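You operate a simulated robot arm through the tools that you are given. There is no shell and no other tool.

You are at the controls of a simulated robot arm. One attempt, no reset.

Task
Pack the polished tube in the card sleeve.
Fine: stand the sleeve in the yellow pocket, slide the tube down into it and push the square blue cap on.

Only the result counts: the job must be done as asked and must still hold three seconds after the hand-in. Knocking over, shifting, dropping, spilling or breaking anything else fails it. A push-on lid holds only when it is set on centred and level and pressed home; a screw cap is set on level and turned clockwise until tight.

Robot
A 6-joint arm with a two-finger parallel gripper, fixed in place. Base frame: the origin is at the foot of the arm, x ahead of it, y to its left, z up. Units: cm, rad, N and s.
With the tool pointing down near the work surface it reaches from about 16 to 66 cm from the base axis. Its first joint turns from -2.897 to 2.897 rad. Payload 4.1 kg.
The tool frame sits at the grasp point between the pads (the TCP): z along the fingers, y along the line on which they close. The tips reach 2.3 cm beyond it. Largest opening 9.4 cm; finger width 3.8, thickness 1; the body of the gripper, 5.4 by 9.6 cm, starts 3.9 cm behind the TCP.
Orientation is that of the tool frame in the base frame, as a unit quaternion [x, y, z, w]. With the fingers straight down and closing along the base's y, the tool's x points along the base's -x, its y along +y and its z along -z.

Tools
- The arm moves only by the tool arm_command. Its argument "deltas" is a list of rows, each an object (a shift or turn left out is 0, a gripper value left out holds the last) with "xyz": the shift along the base's x, y, z in cm, a list of three; "angular": the turn, a rotation vector about the base's x, y, z in rad, a list of three. In form: [{"xyz": [x, y, z], "angular": [rx, ry, rz]}, ...]. A call has 1 to 20 rows; each row shifts and turns the commanded pose from where the row before left it. "hand" is the gripper command, from -1 (shut) to 1 (fully open), values between in proportion, set as the call begins (left out, the last holds). Each row takes 0.2 s and may step no farther than 5 cm and 0.15 rad from the row before; otherwise, or with a gripper value out of range, the whole call is refused. Where a pose cannot be reached the arm comes as near as it can. A force on the tool above 90 N (or 10 N above the force at the start of the call, whichever is more), or a blocked arm, ends the call early, and 0.2 s more pass. Each finger travels about 4.5 cm/s and halts on what it meets, pressing with about 36 N; the grip force reading is that of the motor and also rises with nothing between the fingers. The clock runs only during rows and for 0.2 s after the last one: add rows that do not move to give the fingers time. It gives the time, the measured TCP pose, the force on the tool (base axes), the opening and the grip force at its end, in the units of the frame above (readings bear some noise), with the torque about the TCP (base axes, N m) and any sound that the robot's microphone picked up, and new pictures: "pictures" is both (left out), scene, wrist or none.
- Cameras (640 x 400 px; columns grow to the right, rows downward): "scene" is fixed at [21.97, 65.23, 164.66]; the picture's right is [-1.00, -0.10, 0.00], its down [-0.05, 0.54, -0.84] and it looks along [0.08, -0.84, -0.54] (base axes); focal length 368 px, centre (320, 200). "wrist" rides on the gripper at [8.6, 1.6, -7.5] in the tool frame; the picture's right is [-0.18, 0.98, 0.00], its down [-0.58, -0.11, -0.81] and it looks along [-0.79, -0.15, 0.59] (tool axes); focal length 243 px, centre (320, 200). There is no depth. A picture from a camera that has moved, and an enlarged one, comes with that camera's place and axes in the base frame and with its lens.
- lift_body(by): slides the trunk up (or, below 0, down) by that many cm; the arm rides with it, the base frame stays. It gives what a move gives, with no picture.
- close_up(camera, box): a new picture of the part [left, top, right, bottom] of that camera's present view, enlarged. The clock stands still meanwhile.
- finish_job(): hands the job in; it is judged then, once.

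Places have to be worked out from the pictures, the camera data and where the tool is seen. Open the gripper and draw the arm clear of the work before you hand the job in, unless the task says otherwise.

The tools are called after "Request:" as a command line: name --argument value ..., lists and objects as JSON in quotes. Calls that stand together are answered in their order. arm_command: Moves the arm, as the interface text tells. Its arguments: {"type":"object","properties":{"deltas":{"type":"array","items":{"type":"object","properties":{"xyz":{"type":"array","items":{"type":"number"}},"angular":{"type":"array","items":{"type":"number"}}}}},"hand":{"type":"number"},"pictures":{"type":"string","enum":["both","scene","wrist","none"]}},"required":["deltas"]} The other tools are called the same way: lift_body (by) slides the trunk up or down; close_up (camera, box) takes an enlarged picture of a part of a camera's view; finish_job () hands the job in.

At the start:

```text
time: 0.0
tcp_pos: [27.13, -12.5, 138.64]
ee_rot: [0.0, 1.0, 0.0, 0.0]
ft_force: [0.2, -0.4, 0.4]
wrist_torque: [-0.02, -0.03, 0.0]
finger_gap: 9.4
grip_force: 0.1
trunk travel left (down, up): [-52.5, 6.5]
```

scene: 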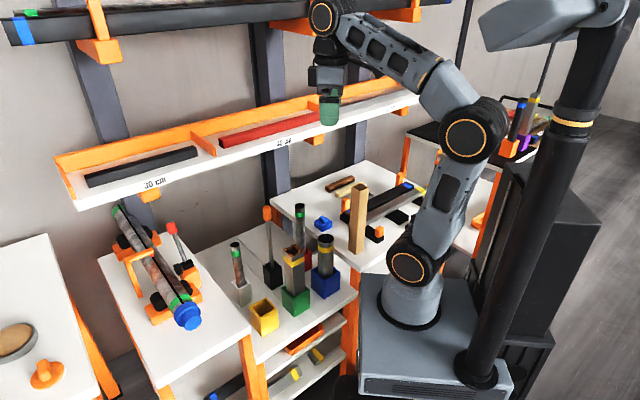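
wrist: 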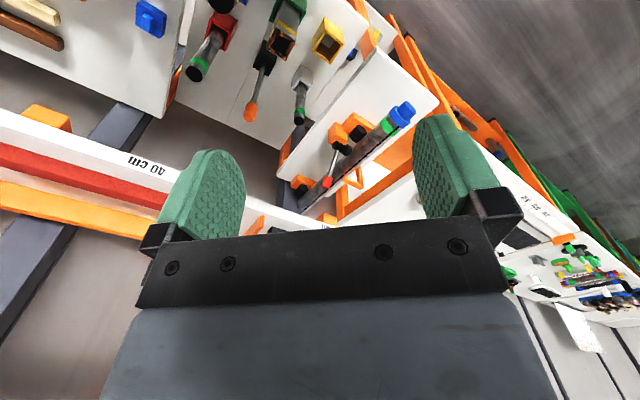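

The overview shows shelves, a bench with pockets, a cardboard-coloured tube (sleeve) and a blue cap near it. I'll take enlarged views before moving anything.

Request:
close_up --camera "scene" --box '[190, 160, 350, 360]'

Request:
close_up --camera "scene" --box '[270, 150, 450, 280]'

Request:
close_up --camera "wrist" --box '[100, 0, 440, 210]'

Request:
close_up --camera "wrist" --box '[0, 0, 180, 120]'

```text
2.00 times, centred on (270, 260) of scene
camera zoom: at [21.97, 65.23, 164.66], right [-1.0, -0.1, 0.0], down [-0.05, 0.54, -0.84], along [0.08, -0.84, -0.54], focal length 735 px, centre (420, 80)
```

zoom: 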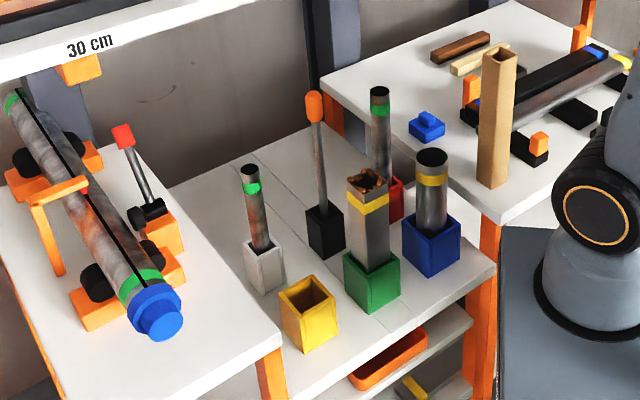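

```text
3.08 times, centred on (360, 215) of scene
camera zoom: at [21.97, 65.23, 164.66], right [-1.0, -0.1, 0.0], down [-0.05, 0.54, -0.84], along [0.08, -0.84, -0.54], focal length 1131 px, centre (197, 154)
```

zoom: 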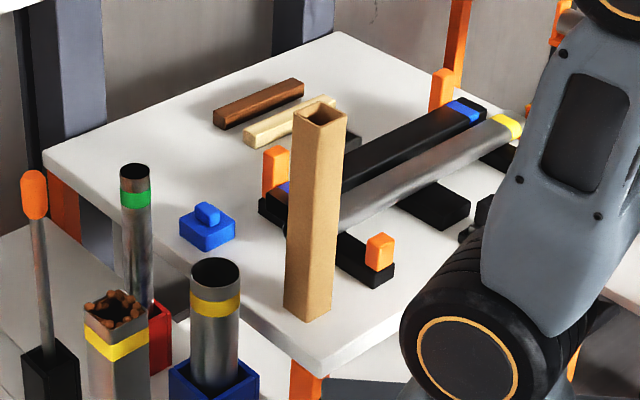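

```text
1.88 times, centred on (270, 105) of wrist
camera zoom: at [18.39, -10.87, 145.99], right [0.18, 0.98, 0.0], down [0.58, -0.11, 0.81], along [0.79, -0.15, -0.59], focal length 457 px, centre (414, 379)
```

zoom: 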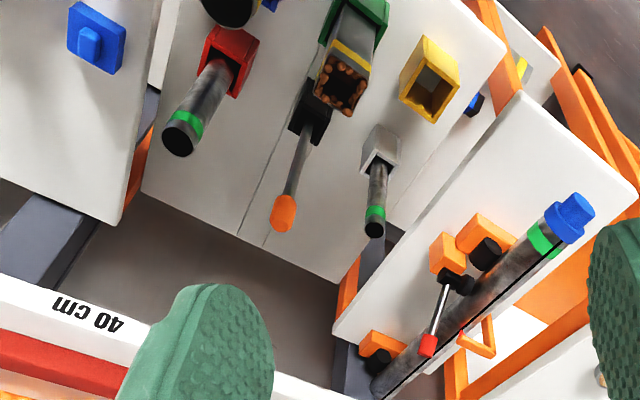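

```text
3.33 times, centred on (90, 60) of wrist
camera zoom: at [18.39, -10.87, 145.99], right [0.18, 0.98, 0.0], down [0.58, -0.11, 0.81], along [0.79, -0.15, -0.59], focal length 809 px, centre (1087, 667)
```

zoom: 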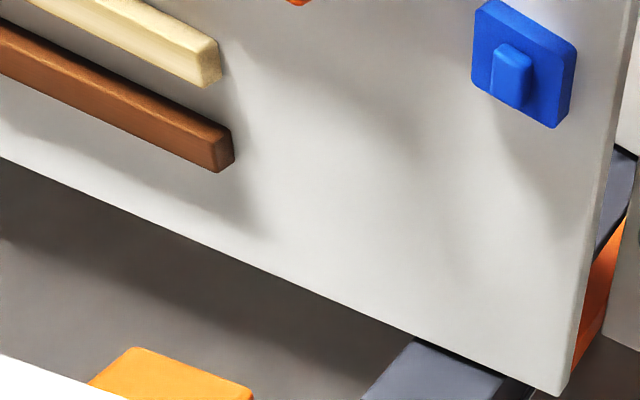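

The tables are set at roughly 45° to the base axes, the cap looks to be near (32.5,-55.6,75), the sleeve stands near (19,-41), and the yellow pocket top is near (48,-13,71). I'll turn the wrist in place so its camera looks at the right-hand table and I can find the polished tube.

Request:
arm_command --deltas '[{"angular": [0, 0, -0.14]}, {"angular": [0, 0, -0.14]}, {"angular": [0, 0, -0.14]}, {"angular": [0, 0, -0.14]}, {"angular": [0, 0, -0.14]}, {"angular": [0, 0, -0.14]}, {"angular": [0, 0, -0.14]}, {}]'

```text
time: 1.8
tcp_pos: [27.0, -12.49, 138.58]
ee_rot: [0.471, 0.882, 0.0, 0.0]
ft_force: [-0.2, -0.2, 0.3]
wrist_torque: [-0.01, 0.0, 0.01]
finger_gap: 9.4
grip_force: 0.0
trunk travel left (down, up): [-52.5, 6.5]
camera wrist: at [23.56, -4.45, 146.02], right [0.92, 0.39, 0.0], down [0.23, -0.54, 0.81], along [0.32, -0.74, -0.59], focal length 243 px, centre (320, 200)
```

scene: 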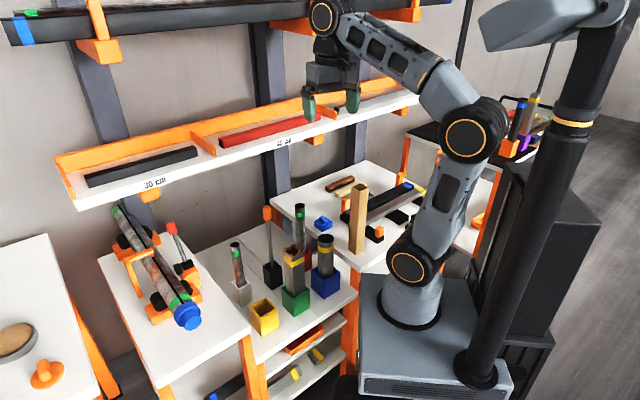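
wrist: 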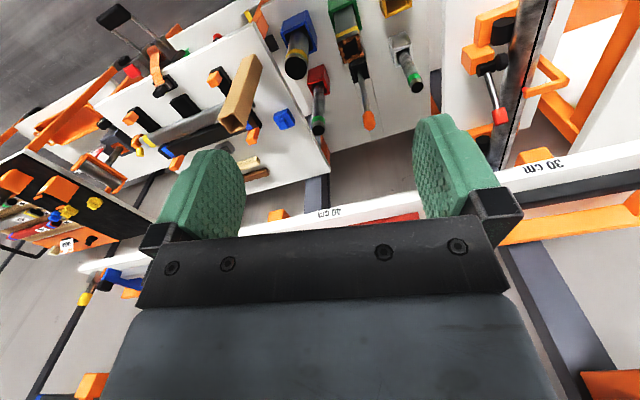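

The wrist camera now sees the right table, the pocket bench and a tool board at the far left. I'll enlarge those parts to tell the tubes apart.

Request:
close_up --camera "wrist" --box '[80, 60, 320, 210]'

Request:
close_up --camera "wrist" --box '[260, 0, 440, 140]'

Request:
close_up --camera "wrist" --box '[0, 130, 180, 260]'

Request:
close_up --camera "scene" --box '[0, 0, 320, 200]'

Request:
close_up --camera "scene" --box '[400, 70, 560, 200]'

Request:
close_up --camera "scene" --box '[190, 300, 390, 400]'

```text
2.67 times, centred on (200, 135) of wrist
camera zoom: at [23.56, -4.45, 146.02], right [0.92, 0.39, 0.0], down [0.23, -0.54, 0.81], along [0.32, -0.74, -0.59], focal length 647 px, centre (640, 373)
```

zoom: 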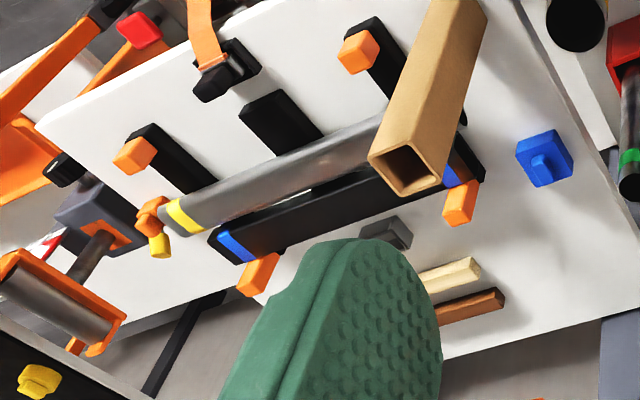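

```text
2.86 times, centred on (350, 70) of wrist
camera zoom: at [23.56, -4.45, 146.02], right [0.92, 0.39, 0.0], down [0.23, -0.54, 0.81], along [0.32, -0.74, -0.59], focal length 693 px, centre (234, 571)
```

zoom: 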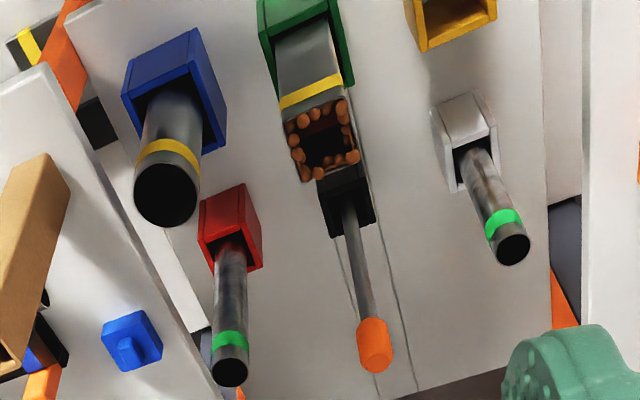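

```text
3.08 times, centred on (90, 195) of wrist
camera zoom: at [23.56, -4.45, 146.02], right [0.92, 0.39, 0.0], down [0.23, -0.54, 0.81], along [0.32, -0.74, -0.59], focal length 746 px, centre (1028, 215)
```

zoom: 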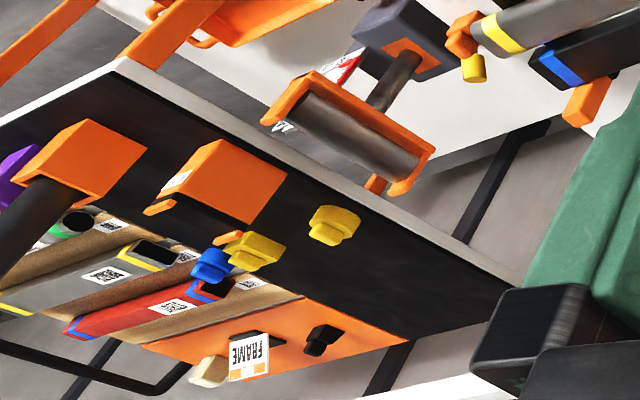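

```text
2.00 times, centred on (160, 100) of scene
camera zoom: at [21.97, 65.23, 164.66], right [-1.0, -0.1, 0.0], down [-0.05, 0.54, -0.84], along [0.08, -0.84, -0.54], focal length 735 px, centre (640, 400)
```

zoom: 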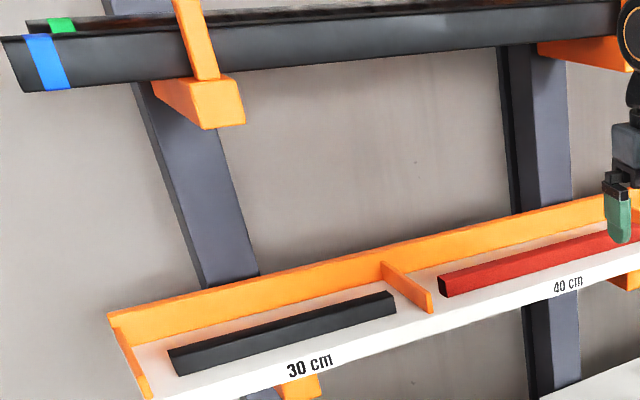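

```text
3.08 times, centred on (480, 135) of scene
camera zoom: at [21.97, 65.23, 164.66], right [-1.0, -0.1, 0.0], down [-0.05, 0.54, -0.84], along [0.08, -0.84, -0.54], focal length 1131 px, centre (-172, 400)
```

zoom: 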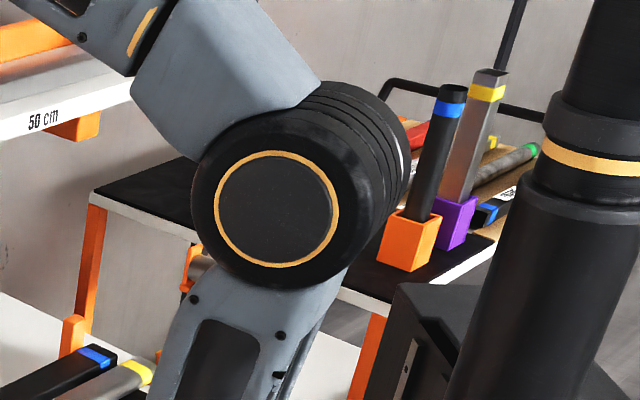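

```text
3.20 times, centred on (290, 350) of scene
camera zoom: at [21.97, 65.23, 164.66], right [-1.0, -0.1, 0.0], down [-0.05, 0.54, -0.84], along [0.08, -0.84, -0.54], focal length 1176 px, centre (416, -280)
```

zoom: 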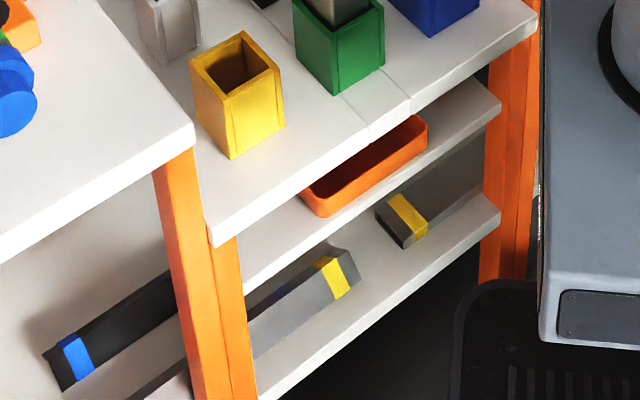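

The cradle tube (yellow band) looks about 35 cm long, while the sleeve is only about 29 cm, so the red- or grey-pocket tubes are also candidates. I'll lower the trunk to bring the wrist camera nearer to the pockets and compare finishes.

Request:
lift_body --by -20

Request:
close_up --camera "wrist" --box '[0, 0, 640, 400]'

Request:
close_up --camera "scene" --box '[0, 0, 640, 400]'

```text
time: 4.0
tcp_pos: [27.03, -12.55, 118.6]
ee_rot: [0.472, 0.882, 0.0, 0.0]
ft_force: [-0.4, 0.1, 1.1]
wrist_torque: [0.01, 0.03, 0.0]
finger_gap: 9.39
grip_force: 0.0
trunk travel left (down, up): [-32.5, 26.5]
```

```text
1.00 times, centred on (320, 200) of wrist (not enlarged: the box is as wide or as high as the picture)
camera zoom: at [23.55, -4.46, 126.02], right [0.92, 0.39, 0.0], down [0.23, -0.54, 0.81], along [0.32, -0.74, -0.59], focal length 243 px, centre (320, 200)
```

zoom: 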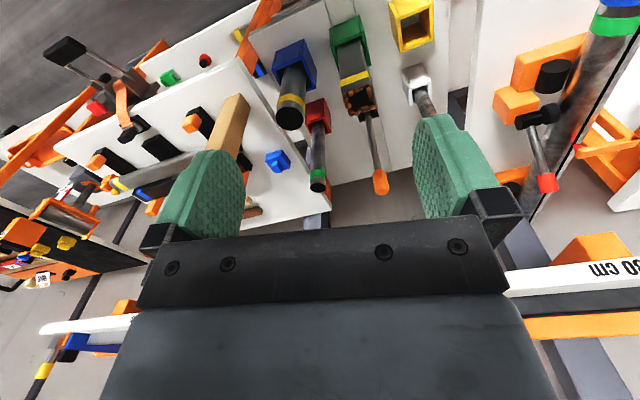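

```text
1.00 times, centred on (320, 200) of scene (not enlarged: the box is as wide or as high as the picture)
camera zoom: at [21.97, 65.23, 164.66], right [-1.0, -0.1, 0.0], down [-0.05, 0.54, -0.84], along [0.08, -0.84, -0.54], focal length 368 px, centre (320, 200)
```

zoom: 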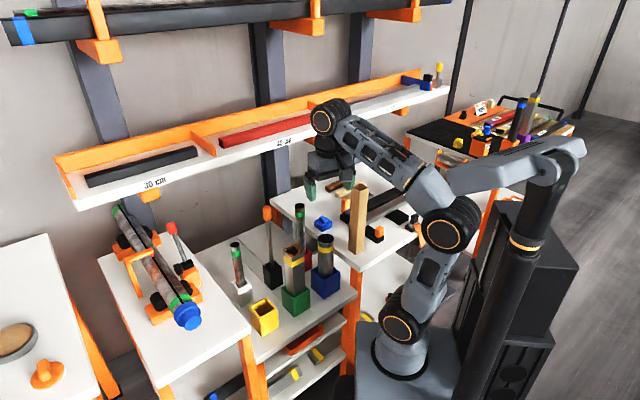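

I'm now nearer to the pockets. I'll enlarge the pocket row, the sleeve and cradle area, and the tubes in the scene view to compare finishes.

Request:
close_up --camera "wrist" --box '[260, 20, 420, 220]'

Request:
close_up --camera "wrist" --box '[80, 80, 300, 230]'

Request:
close_up --camera "scene" --box '[225, 195, 345, 335]'

Request:
close_up --camera "scene" --box '[330, 160, 440, 270]'

Request:
close_up --camera "scene" --box '[420, 60, 600, 180]'

```text
2.00 times, centred on (340, 120) of wrist
camera zoom: at [23.55, -4.46, 126.02], right [0.92, 0.39, 0.0], down [0.23, -0.54, 0.81], along [0.32, -0.74, -0.59], focal length 485 px, centre (280, 360)
```

zoom: 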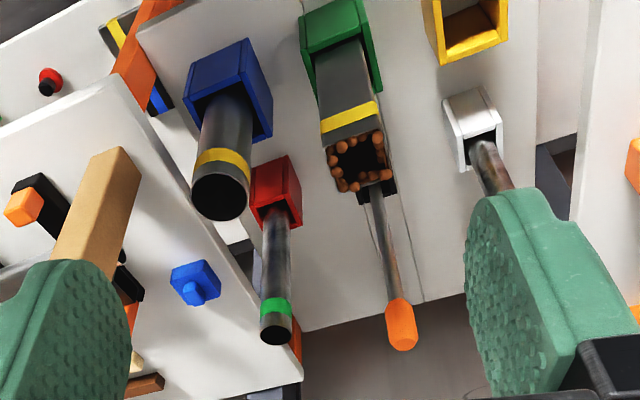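

```text
2.67 times, centred on (190, 155) of wrist
camera zoom: at [23.55, -4.46, 126.02], right [0.92, 0.39, 0.0], down [0.23, -0.54, 0.81], along [0.32, -0.74, -0.59], focal length 647 px, centre (667, 320)
```

zoom: 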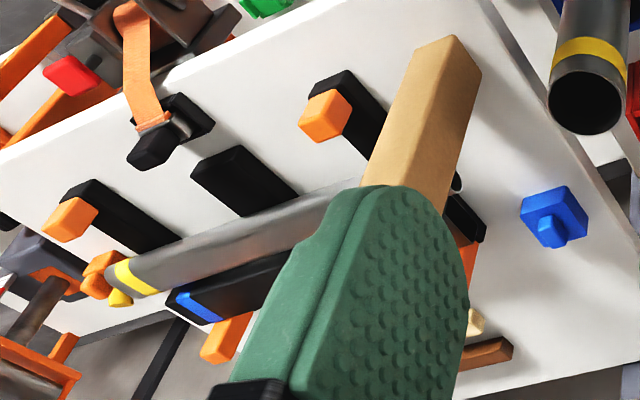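

```text
2.86 times, centred on (285, 265) of scene
camera zoom: at [21.97, 65.23, 164.66], right [-1.0, -0.1, 0.0], down [-0.05, 0.54, -0.84], along [0.08, -0.84, -0.54], focal length 1050 px, centre (420, 14)
```

zoom: 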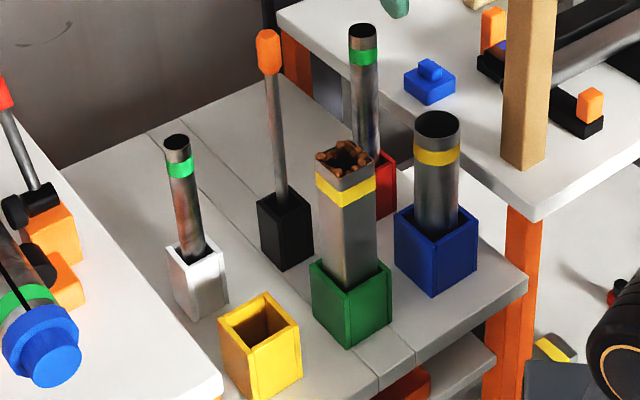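

```text
3.64 times, centred on (385, 215) of scene
camera zoom: at [21.97, 65.23, 164.66], right [-1.0, -0.1, 0.0], down [-0.05, 0.54, -0.84], along [0.08, -0.84, -0.54], focal length 1336 px, centre (84, 146)
```

zoom: 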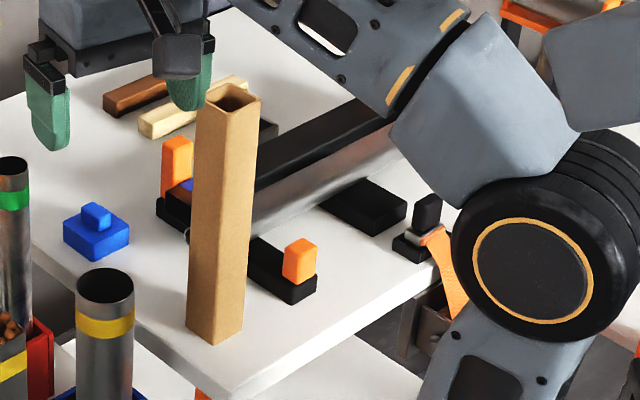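

```text
3.33 times, centred on (510, 120) of scene
camera zoom: at [21.97, 65.23, 164.66], right [-1.0, -0.1, 0.0], down [-0.05, 0.54, -0.84], along [0.08, -0.84, -0.54], focal length 1225 px, centre (-313, 467)
```

zoom: 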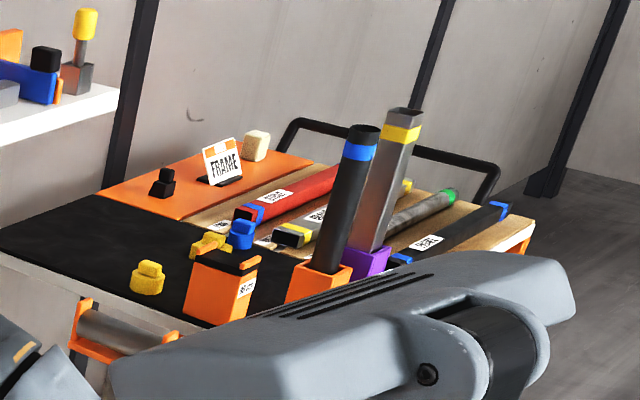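

The two green-banded tubes (red and grey pockets) differ in finish, so I'll move above the pocket row at a safe height. I'll turn the camera towards the grey pocket there for a better look.

Request:
arm_command --deltas '[{"xyz": [3, -0.8, -1.5], "angular": [0, 0, 0.06]}, {"xyz": [3, -0.8, -1.5], "angular": [0, 0, 0.06]}, {"xyz": [3, -0.8, -1.5], "angular": [0, 0, 0.06]}, {"xyz": [3, -0.8, -1.5], "angular": [0, 0, 0.06]}, {"xyz": [3, -0.8, -1.5], "angular": [0, 0, 0.06]}, {"xyz": [3, -0.8, -1.5], "angular": [0, 0, 0.06]}, {"xyz": [2, -0.8, -1], "angular": [0, 0, 0.02]}, {}]'

Request:
close_up --camera "wrist" --box '[220, 0, 460, 220]'

Request:
close_up --camera "wrist" --box '[0, 0, 240, 200]'

```text
time: 5.8
tcp_pos: [47.06, -18.01, 108.36]
ee_rot: [0.294, 0.956, -0.001, 0.0]
ft_force: [0.0, 0.5, 0.2]
wrist_torque: [0.0, 0.01, 0.06]
finger_gap: 9.4
grip_force: 0.1
trunk travel left (down, up): [-32.5, 26.5]
camera wrist: at [40.87, -11.89, 115.84], right [0.71, 0.71, 0.0], down [0.42, -0.42, 0.81], along [0.57, -0.57, -0.59], focal length 243 px, centre (320, 200)
```

scene: 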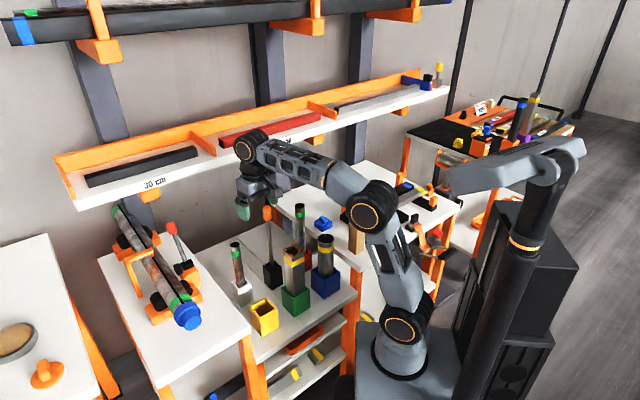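
wrist: 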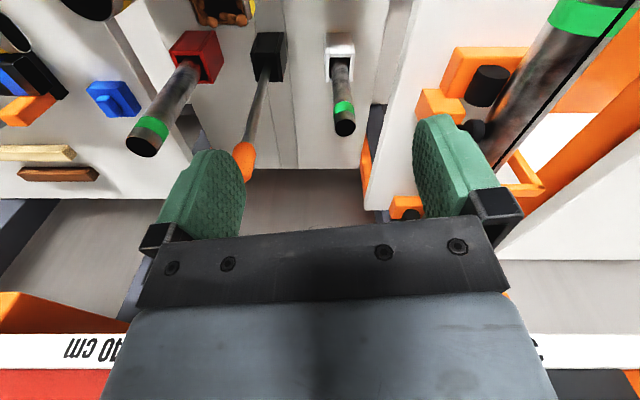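

```text
1.82 times, centred on (340, 110) of wrist
camera zoom: at [40.87, -11.89, 115.84], right [0.71, 0.71, 0.0], down [0.42, -0.42, 0.81], along [0.57, -0.57, -0.59], focal length 441 px, centre (284, 364)
```

zoom: 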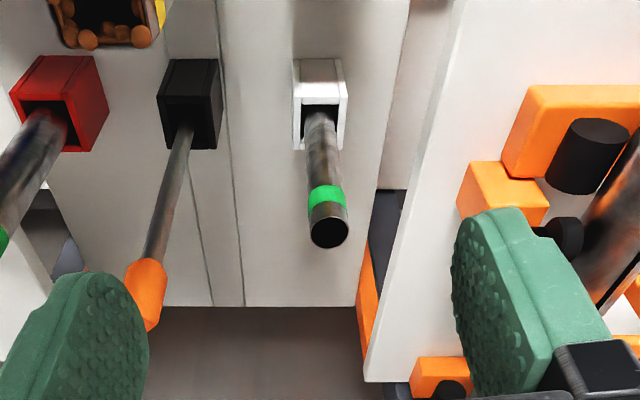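

```text
2.00 times, centred on (120, 100) of wrist
camera zoom: at [40.87, -11.89, 115.84], right [0.71, 0.71, 0.0], down [0.42, -0.42, 0.81], along [0.57, -0.57, -0.59], focal length 485 px, centre (720, 400)
```

zoom: 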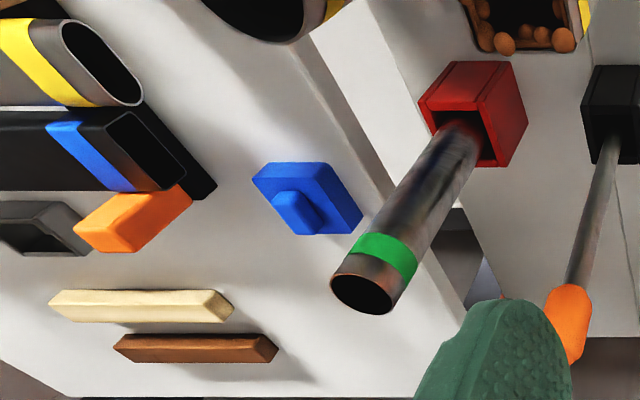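

The cradle tube turns out to be oval with an open end, so it can't be the one for the square sleeve. I'll zoom further on both green-banded round tubes and the sleeve to judge their surfaces.

Request:
close_up --camera "wrist" --box '[310, 20, 380, 145]'

Request:
close_up --camera "wrist" --box '[115, 20, 230, 165]'

Request:
close_up --camera "scene" --box '[225, 230, 265, 310]'

Request:
close_up --camera "scene" --box '[280, 195, 345, 305]'

Request:
close_up --camera "wrist" --box '[480, 0, 640, 200]'

```text
3.20 times, centred on (345, 82) of wrist
camera zoom: at [40.87, -11.89, 115.84], right [0.71, 0.71, 0.0], down [0.42, -0.42, 0.81], along [0.57, -0.57, -0.59], focal length 776 px, centre (240, 576)
```

zoom: 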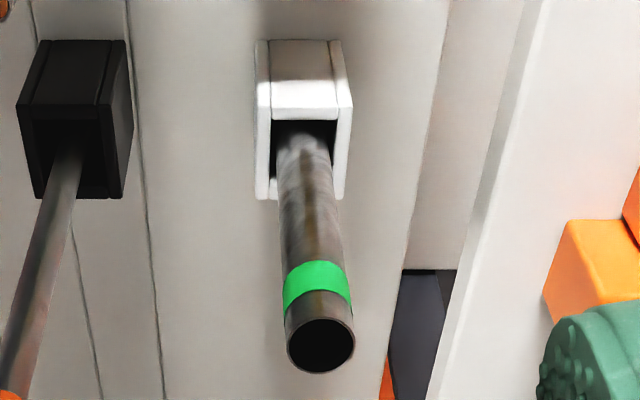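

```text
2.76 times, centred on (172, 92) of wrist
camera zoom: at [40.87, -11.89, 115.84], right [0.71, 0.71, 0.0], down [0.42, -0.42, 0.81], along [0.57, -0.57, -0.59], focal length 669 px, centre (727, 497)
```

zoom: 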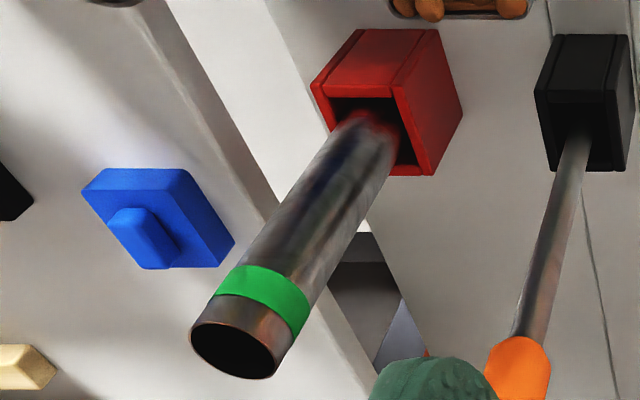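

```text
5.00 times, centred on (245, 270) of scene
camera zoom: at [21.97, 65.23, 164.66], right [-1.0, -0.1, 0.0], down [-0.05, 0.54, -0.84], along [0.08, -0.84, -0.54], focal length 1837 px, centre (695, -150)
```

zoom: 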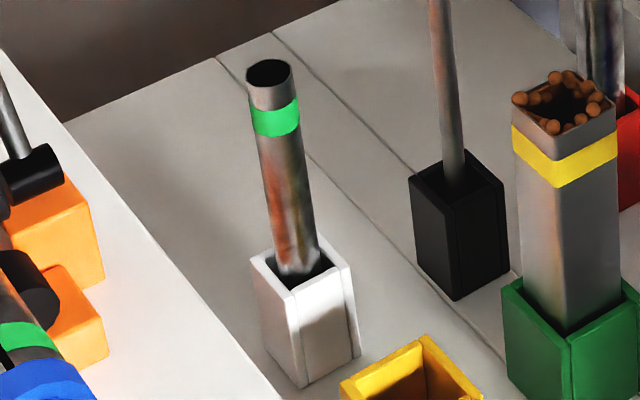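

```text
3.64 times, centred on (312, 250) of scene
camera zoom: at [21.97, 65.23, 164.66], right [-1.0, -0.1, 0.0], down [-0.05, 0.54, -0.84], along [0.08, -0.84, -0.54], focal length 1336 px, centre (347, 18)
```

zoom: 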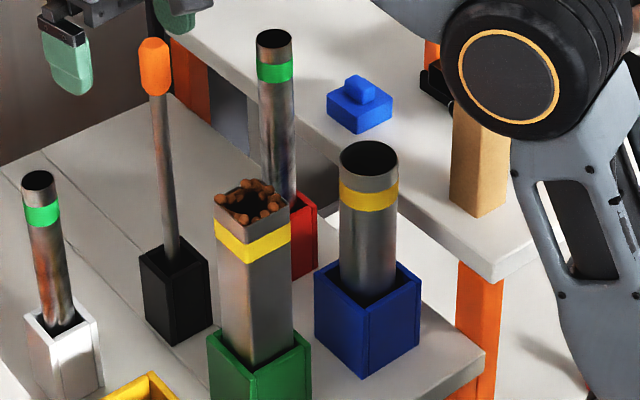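

```text
2.00 times, centred on (560, 100) of wrist
camera zoom: at [40.87, -11.89, 115.84], right [0.71, 0.71, 0.0], down [0.42, -0.42, 0.81], along [0.57, -0.57, -0.59], focal length 485 px, centre (-160, 400)
```

zoom: 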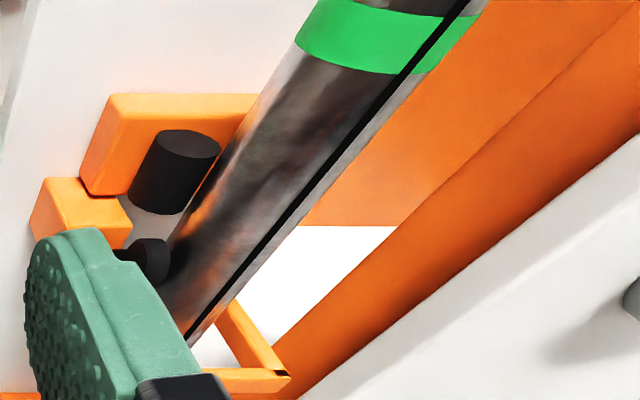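

Both green-banded tubes are mirror-finished: the grey-pocket one looks about 3.0 cm across and 26 cm long, the red-pocket one about 3.5 cm across and 31 cm long. I'll move above the sleeve, well clear of its top, to measure its opening and length.

Request:
arm_command --deltas '[{"xyz": [-2, -1, 2.5]}, {"xyz": [-3.5, -2.5, 2.5], "angular": [0, 0, -0.06]}, {"xyz": [-3.5, -2.5, 0.5], "angular": [0, 0, -0.07]}, {"xyz": [-3.5, -2.5, 0], "angular": [0, 0, -0.07]}, {"xyz": [-3.5, -2.5, 0], "angular": [0, 0, -0.07]}, {"xyz": [-3.5, -2.5, 0], "angular": [0, 0, -0.07]}, {"xyz": [-3.5, -2.5, 0], "angular": [0, 0, -0.07]}, {"xyz": [-2, -2, 0]}, {"xyz": [-1, -1, 0]}, {}]'

Request:
close_up --camera "wrist" --box '[200, 0, 460, 220]'

Request:
close_up --camera "scene" --box '[300, 170, 400, 270]'

```text
time: 8.0
tcp_pos: [20.95, -37.29, 113.9]
ee_rot: [0.484, 0.875, 0.0, -0.001]
ft_force: [0.4, 0.2, -0.6]
wrist_torque: [-0.01, -0.04, 0.02]
finger_gap: 9.41
grip_force: 0.1
trunk travel left (down, up): [-32.5, 26.5]
camera wrist: at [17.8, -29.15, 121.32], right [0.93, 0.37, 0.0], down [0.22, -0.55, 0.81], along [0.3, -0.75, -0.59], focal length 243 px, centre (320, 200)
```

scene: 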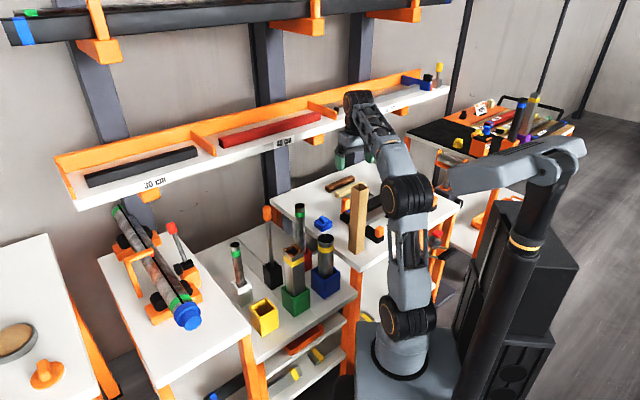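
wrist: 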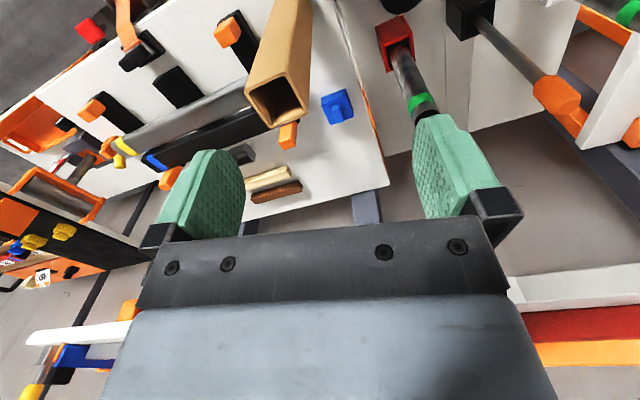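

```text
1.82 times, centred on (330, 110) of wrist
camera zoom: at [17.8, -29.15, 121.32], right [0.93, 0.37, 0.0], down [0.22, -0.55, 0.81], along [0.3, -0.75, -0.59], focal length 441 px, centre (302, 364)
```

zoom: 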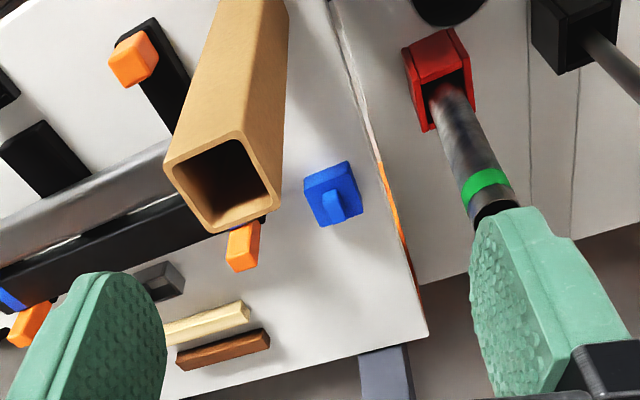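

```text
4.00 times, centred on (350, 220) of scene
camera zoom: at [21.97, 65.23, 164.66], right [-1.0, -0.1, 0.0], down [-0.05, 0.54, -0.84], along [0.08, -0.84, -0.54], focal length 1470 px, centre (200, 120)
```

zoom: 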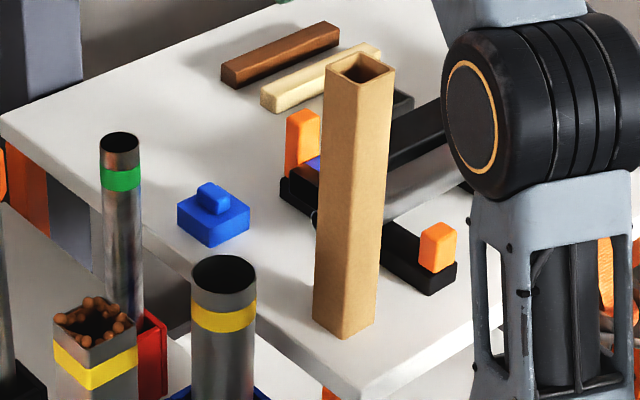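

The sleeve top centre works out near (18.9,-41.7,101.4), about 4.1 cm square at 45°, 27 cm long, with a bore of about 3.4 cm. So only the grey-pocket tube (3.0 cm, ~26 cm) fits. I'll centre over the sleeve with the fingers closing along the 45° direction and look again.

Request:
arm_command --deltas '[{"xyz": [-1, -2, 0], "angular": [0, 0, 0.075]}, {"xyz": [-1.05, -2.4, 0], "angular": [0, 0, 0.15]}, {}, {}]'

Request:
close_up --camera "wrist" --box '[200, 0, 440, 200]'

```text
time: 9.0
tcp_pos: [19.11, -41.68, 114.01]
ee_rot: [0.382, 0.924, 0.0, 0.0]
ft_force: [-0.7, 1.1, 0.2]
wrist_torque: [0.02, 0.02, 0.0]
finger_gap: 9.4
grip_force: 0.1
trunk travel left (down, up): [-32.5, 26.5]
camera wrist: at [14.18, -34.48, 121.41], right [0.82, 0.57, 0.0], down [0.33, -0.49, 0.81], along [0.46, -0.66, -0.59], focal length 243 px, centre (320, 200)
```

scene: 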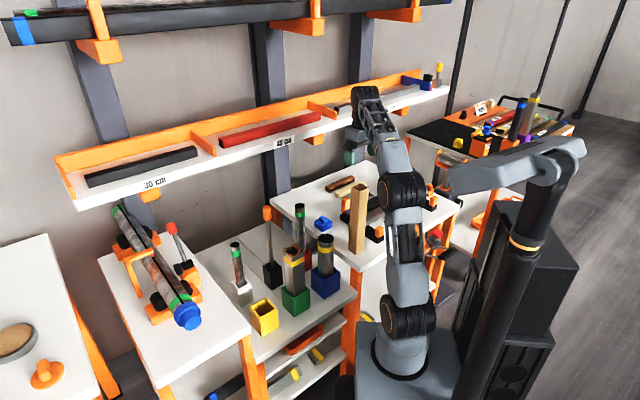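
wrist: 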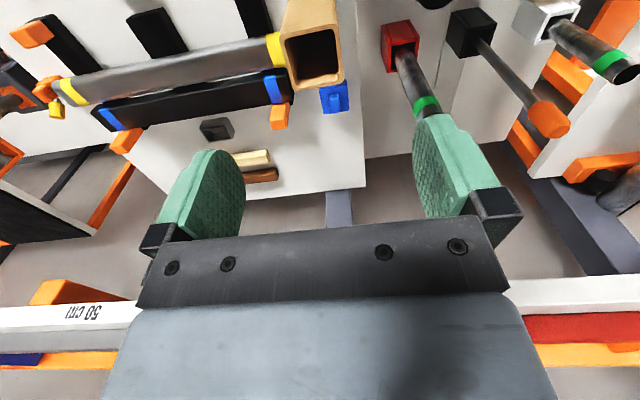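

```text
2.00 times, centred on (320, 100) of wrist
camera zoom: at [14.18, -34.48, 121.41], right [0.82, 0.57, 0.0], down [0.33, -0.49, 0.81], along [0.46, -0.66, -0.59], focal length 485 px, centre (320, 400)
```

zoom: 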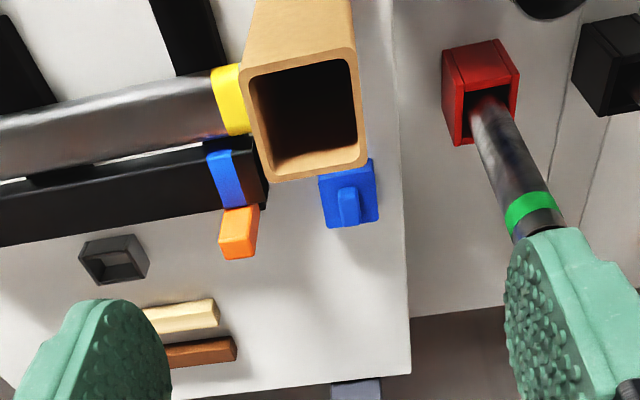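

The sleeve's sides are at 45° and its top centre is near (18.8,-41.9,101.4), so the tool is already lined up in yaw. I'll centre exactly and descend with the fingers open, to about 2.4 cm below the rim.

Request:
arm_command --deltas '[{"xyz": [-0.3, -0.25, -2]}, {"xyz": [0, 0, -3]}, {"xyz": [0, 0, -3]}, {"xyz": [0, 0, -3]}, {"xyz": [0, 0, -2]}, {"xyz": [0, 0, -1]}, {"xyz": [0, 0, -1]}, {}, {}]'

Request:
close_up --camera "scene" --box '[300, 120, 420, 260]'

```text
time: 11.0
tcp_pos: [18.65, -41.86, 99.02]
ee_rot: [0.383, 0.924, 0.0, 0.0]
ft_force: [0.2, 0.1, -0.4]
wrist_torque: [0.02, 0.01, -0.02]
finger_gap: 9.37
grip_force: 0.0
trunk travel left (down, up): [-32.5, 26.5]
camera wrist: at [13.7, -34.49, 106.4], right [0.82, 0.57, 0.0], down [0.33, -0.49, 0.81], along [0.46, -0.67, -0.59], focal length 243 px, centre (320, 200)
```

scene: 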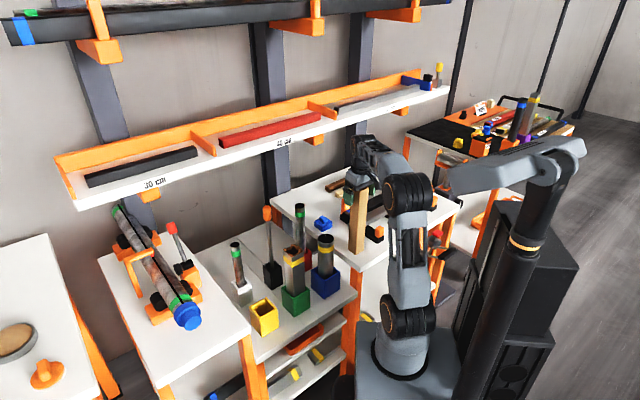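
wrist: 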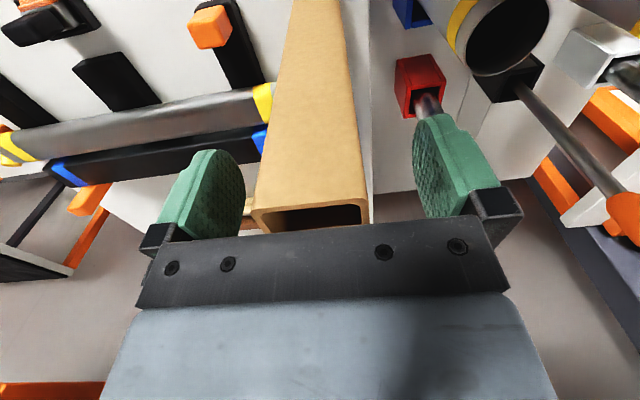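

```text
2.86 times, centred on (360, 190) of scene
camera zoom: at [21.97, 65.23, 164.66], right [-1.0, -0.1, 0.0], down [-0.05, 0.54, -0.84], along [0.08, -0.84, -0.54], focal length 1050 px, centre (206, 229)
```

zoom: 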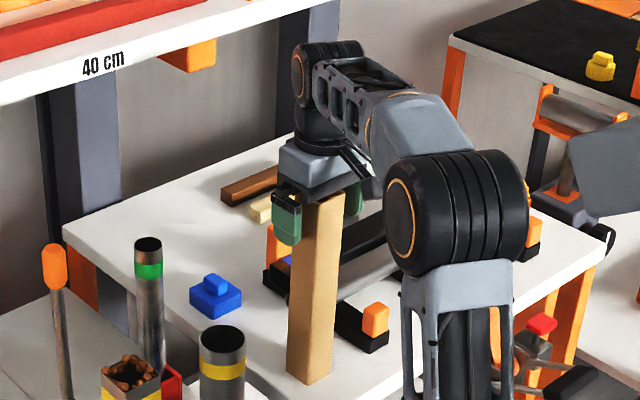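

The sleeve sits centred between the pads, expected image column 308 against about 309 observed. I'll close on it now and wait for the grip.

Request:
arm_command --deltas '[{}, {}, {}, {}, {}, {}]' --hand -1 --pictures "wrist"

```text
time: 12.4
tcp_pos: [18.65, -41.8, 98.99]
ee_rot: [0.382, 0.924, -0.001, -0.001]
ft_force: [-0.3, 0.7, -1.0]
wrist_torque: [-0.03, 0.04, -0.05]
finger_gap: 4.36
grip_force: 35.9
trunk travel left (down, up): [-32.5, 26.5]
camera wrist: at [13.7, -34.5, 106.41], right [0.82, 0.57, 0.0], down [0.33, -0.49, 0.81], along [0.46, -0.67, -0.59], focal length 243 px, centre (320, 200)
```

wrist: 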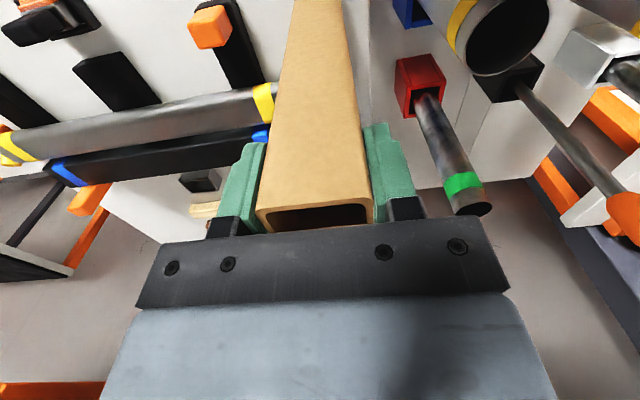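

The grip holds at 4.36 cm with 36 N. I'll raise the trunk so the sleeve's bottom clears all the standing tubes and the orange handle.

Request:
lift_body --by 26

Request:
close_up --camera "scene" --box '[0, 0, 640, 400]'

Request:
close_up --camera "wrist" --box '[0, 0, 640, 400]'

```text
time: 15.0
tcp_pos: [18.64, -41.78, 125.13]
ee_rot: [0.383, 0.924, 0.0, -0.001]
ft_force: [0.8, -0.3, -1.0]
wrist_torque: [-0.02, -0.01, -0.02]
finger_gap: 4.38
grip_force: 35.4
trunk travel left (down, up): [-58.5, 0.5]
```

```text
1.00 times, centred on (320, 200) of scene (not enlarged: the box is as wide or as high as the picture)
camera zoom: at [21.97, 65.23, 164.66], right [-1.0, -0.1, 0.0], down [-0.05, 0.54, -0.84], along [0.08, -0.84, -0.54], focal length 368 px, centre (320, 200)
```

zoom: 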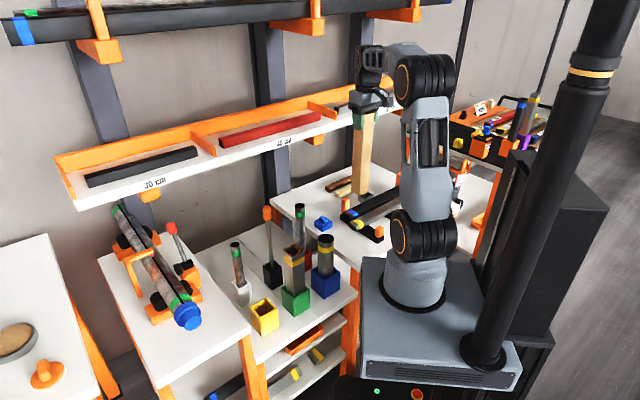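

```text
1.00 times, centred on (320, 200) of wrist (not enlarged: the box is as wide or as high as the picture)
camera zoom: at [13.7, -34.5, 132.4], right [0.82, 0.57, 0.0], down [0.33, -0.49, 0.81], along [0.46, -0.67, -0.59], focal length 243 px, centre (320, 200)
```

zoom: 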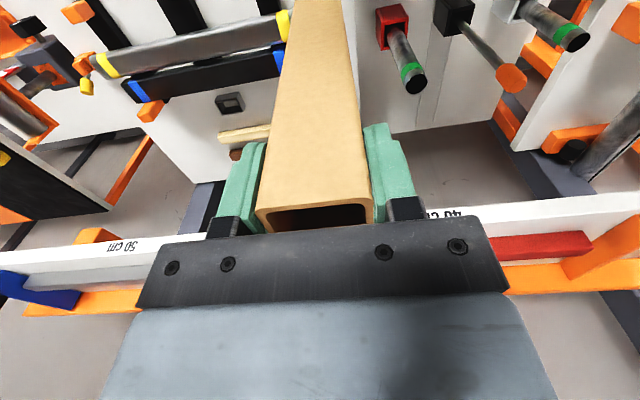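

The sleeve hangs clear, with its bottom near z 100. I'll enlarge the yellow pocket in the scene view to fix its place and angle before moving over it.

Request:
close_up --camera "scene" --box '[235, 285, 295, 345]'

Request:
close_up --camera "scene" --box '[330, 60, 430, 220]'

```text
6.67 times, centred on (265, 315) of scene
camera zoom: at [21.97, 65.23, 164.66], right [-1.0, -0.1, 0.0], down [-0.05, 0.54, -0.84], along [0.08, -0.84, -0.54], focal length 2450 px, centre (687, -567)
```

zoom: 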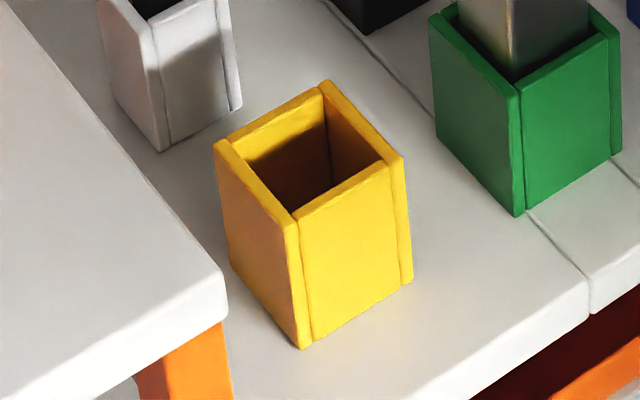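

```text
2.50 times, centred on (380, 140) of scene
camera zoom: at [21.97, 65.23, 164.66], right [-1.0, -0.1, 0.0], down [-0.05, 0.54, -0.84], along [0.08, -0.84, -0.54], focal length 919 px, centre (170, 350)
```

zoom: 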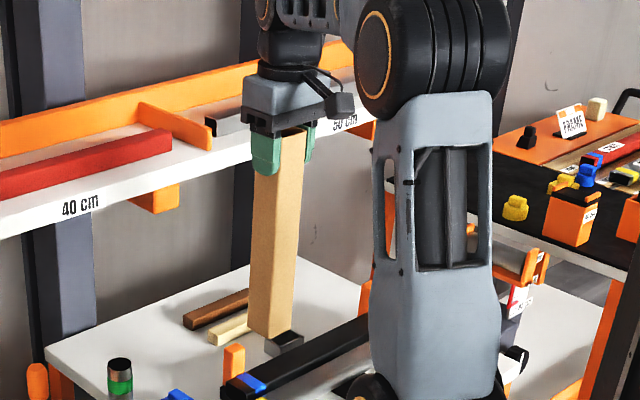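

From the scene picture the pocket top centre is near (48.4,-14.5) at z about 70–71, and its sides are also at 45°. I'll carry the sleeve on a path close to the base and stop short of the pocket, where the wrist camera can see it beside the sleeve.

Request:
arm_command --deltas '[{"xyz": [0, 3, 0]}, {"xyz": [0.5, 4, 0]}, {"xyz": [0.5, 4, 0]}, {"xyz": [1, 4, 0]}, {"xyz": [2, 4, 0]}, {"xyz": [2.5, 3.5, 0]}, {"xyz": [3, 3.5, 0]}, {"xyz": [3, 3.5, -2]}, {"xyz": [2.5, 3, -3]}, {"xyz": [1.5, 2.5, -3]}, {"xyz": [0.3, 0.8, -2]}, {}, {}]'

Request:
close_up --camera "wrist" --box '[320, 0, 560, 200]'

```text
refused: row 8 steps farther than a row can; nothing moved
```

```text
2.00 times, centred on (440, 100) of wrist
camera zoom: at [13.7, -34.5, 132.4], right [0.82, 0.57, 0.0], down [0.33, -0.49, 0.81], along [0.46, -0.67, -0.59], focal length 485 px, centre (80, 400)
```

zoom: 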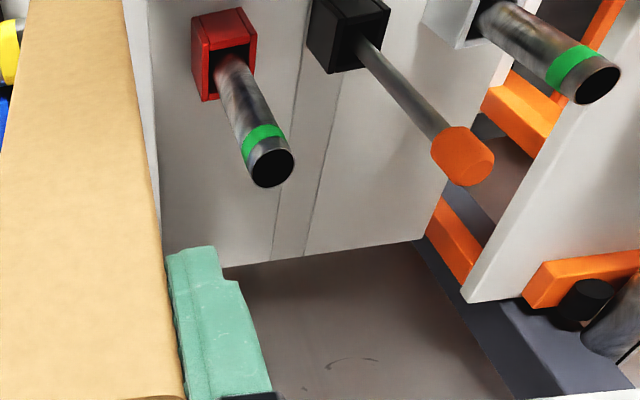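

The call was refused because row 8 stepped slightly over 5 cm, and nothing moved. I'll repeat it with shorter steps.

Request:
arm_command --deltas '[{"xyz": [0, 3, 0]}, {"xyz": [0.5, 4, 0]}, {"xyz": [0.5, 4, 0]}, {"xyz": [1, 4, 0]}, {"xyz": [2, 4, 0]}, {"xyz": [2.5, 3.5, 0]}, {"xyz": [3, 3.5, 0]}, {"xyz": [3, 3.5, 0]}, {"xyz": [2.5, 3, -2]}, {"xyz": [1.5, 2.5, -3]}, {"xyz": [0.3, 0.8, -3]}, {"xyz": [0, 0, -2]}, {}, {}]'

Request:
close_up --camera "wrist" --box '[320, 0, 560, 200]'

```text
time: 18.0
tcp_pos: [35.4, -6.0, 115.16]
ee_rot: [0.384, 0.924, 0.0, 0.0]
ft_force: [0.2, 0.9, -1.6]
wrist_torque: [-0.01, -0.01, -0.02]
finger_gap: 4.36
grip_force: 36.5
trunk travel left (down, up): [-58.5, 0.5]
camera wrist: at [30.41, 1.26, 122.54], right [0.82, 0.57, 0.0], down [0.33, -0.49, 0.81], along [0.46, -0.67, -0.59], focal length 243 px, centre (320, 200)
```

scene: 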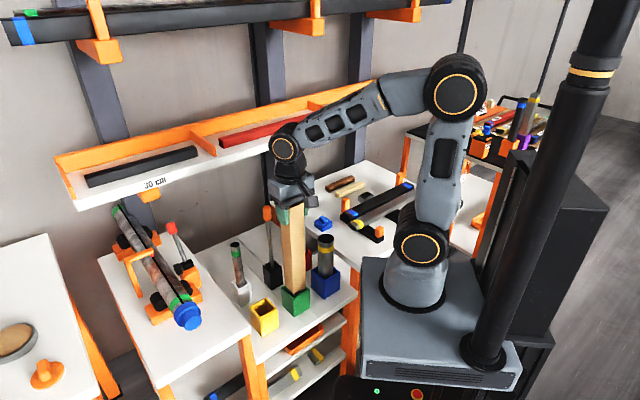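
wrist: 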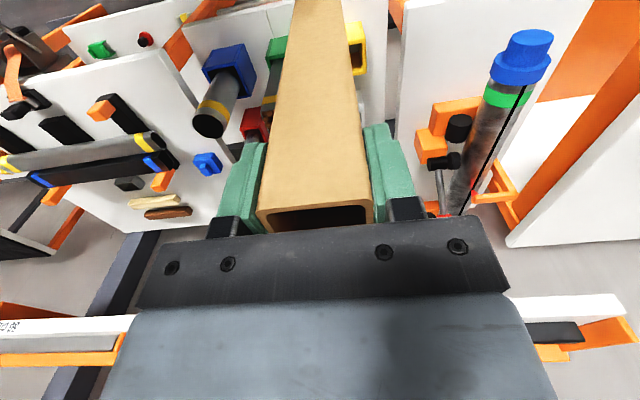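

```text
2.00 times, centred on (440, 100) of wrist
camera zoom: at [30.41, 1.26, 122.54], right [0.82, 0.57, 0.0], down [0.33, -0.49, 0.81], along [0.46, -0.67, -0.59], focal length 485 px, centre (80, 400)
```

zoom: 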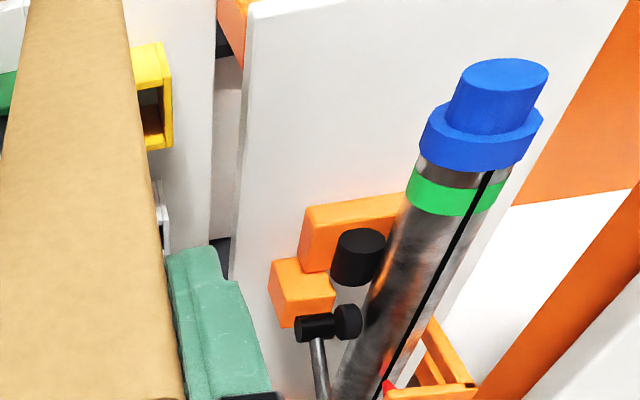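

The sleeve hides half of the pocket. I'll shift about 7 cm to the camera's left so the pocket shows on the right of the sleeve.

Request:
arm_command --deltas '[{"xyz": [-3, -2, 0]}, {"xyz": [-2.7, -2, 0]}, {}, {}]' --pictures "none"

Request:
close_up --camera "wrist" --box '[340, 0, 500, 140]'

```text
time: 19.0
tcp_pos: [29.61, -10.04, 115.15]
ee_rot: [0.383, 0.924, 0.0, 0.001]
ft_force: [-0.4, -0.5, -0.7]
wrist_torque: [0.01, 0.03, 0.02]
finger_gap: 4.36
grip_force: 36.3
trunk travel left (down, up): [-58.5, 0.5]
```

```text
2.86 times, centred on (420, 70) of wrist
camera zoom: at [24.75, -2.72, 122.6], right [0.82, 0.57, 0.0], down [0.33, -0.49, 0.81], along [0.46, -0.67, -0.59], focal length 693 px, centre (34, 571)
```

zoom: 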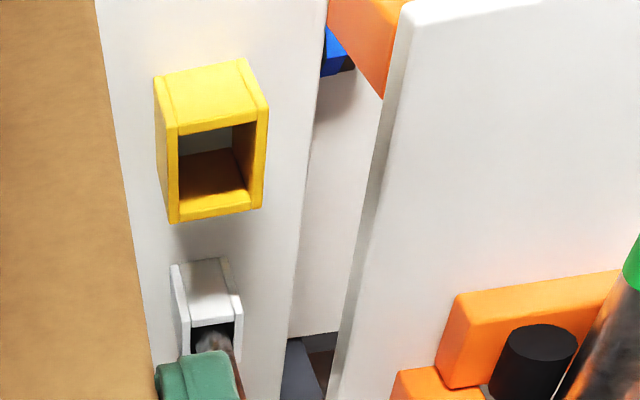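

The pocket top centre comes out near (48.1,-14.2,70.6), with a bore about 4.8 cm square against the 4.36 cm sleeve. Before aligning, I'll check how the sleeve sits in the grip along the finger-width direction.

Request:
close_up --camera "wrist" --box '[220, 140, 420, 260]'

Request:
close_up --camera "scene" --box '[270, 140, 370, 300]'

```text
3.20 times, centred on (320, 200) of wrist
camera zoom: at [24.75, -2.72, 122.6], right [0.82, 0.57, 0.0], down [0.33, -0.49, 0.81], along [0.46, -0.67, -0.59], focal length 776 px, centre (320, 200)
```

zoom: 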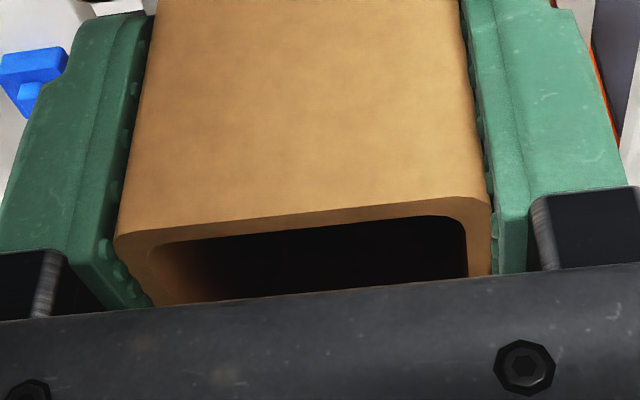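

```text
2.50 times, centred on (320, 220) of scene
camera zoom: at [21.97, 65.23, 164.66], right [-1.0, -0.1, 0.0], down [-0.05, 0.54, -0.84], along [0.08, -0.84, -0.54], focal length 919 px, centre (320, 150)
```

zoom: 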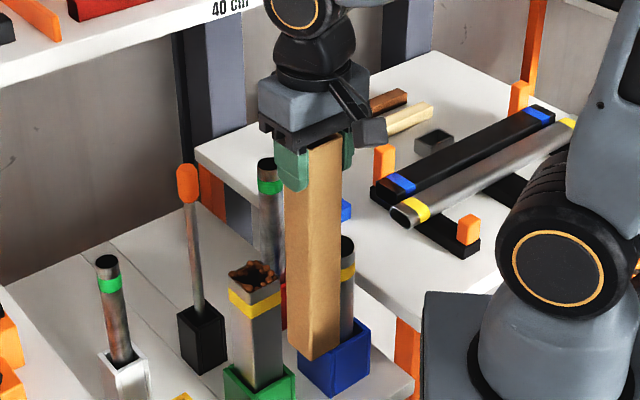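

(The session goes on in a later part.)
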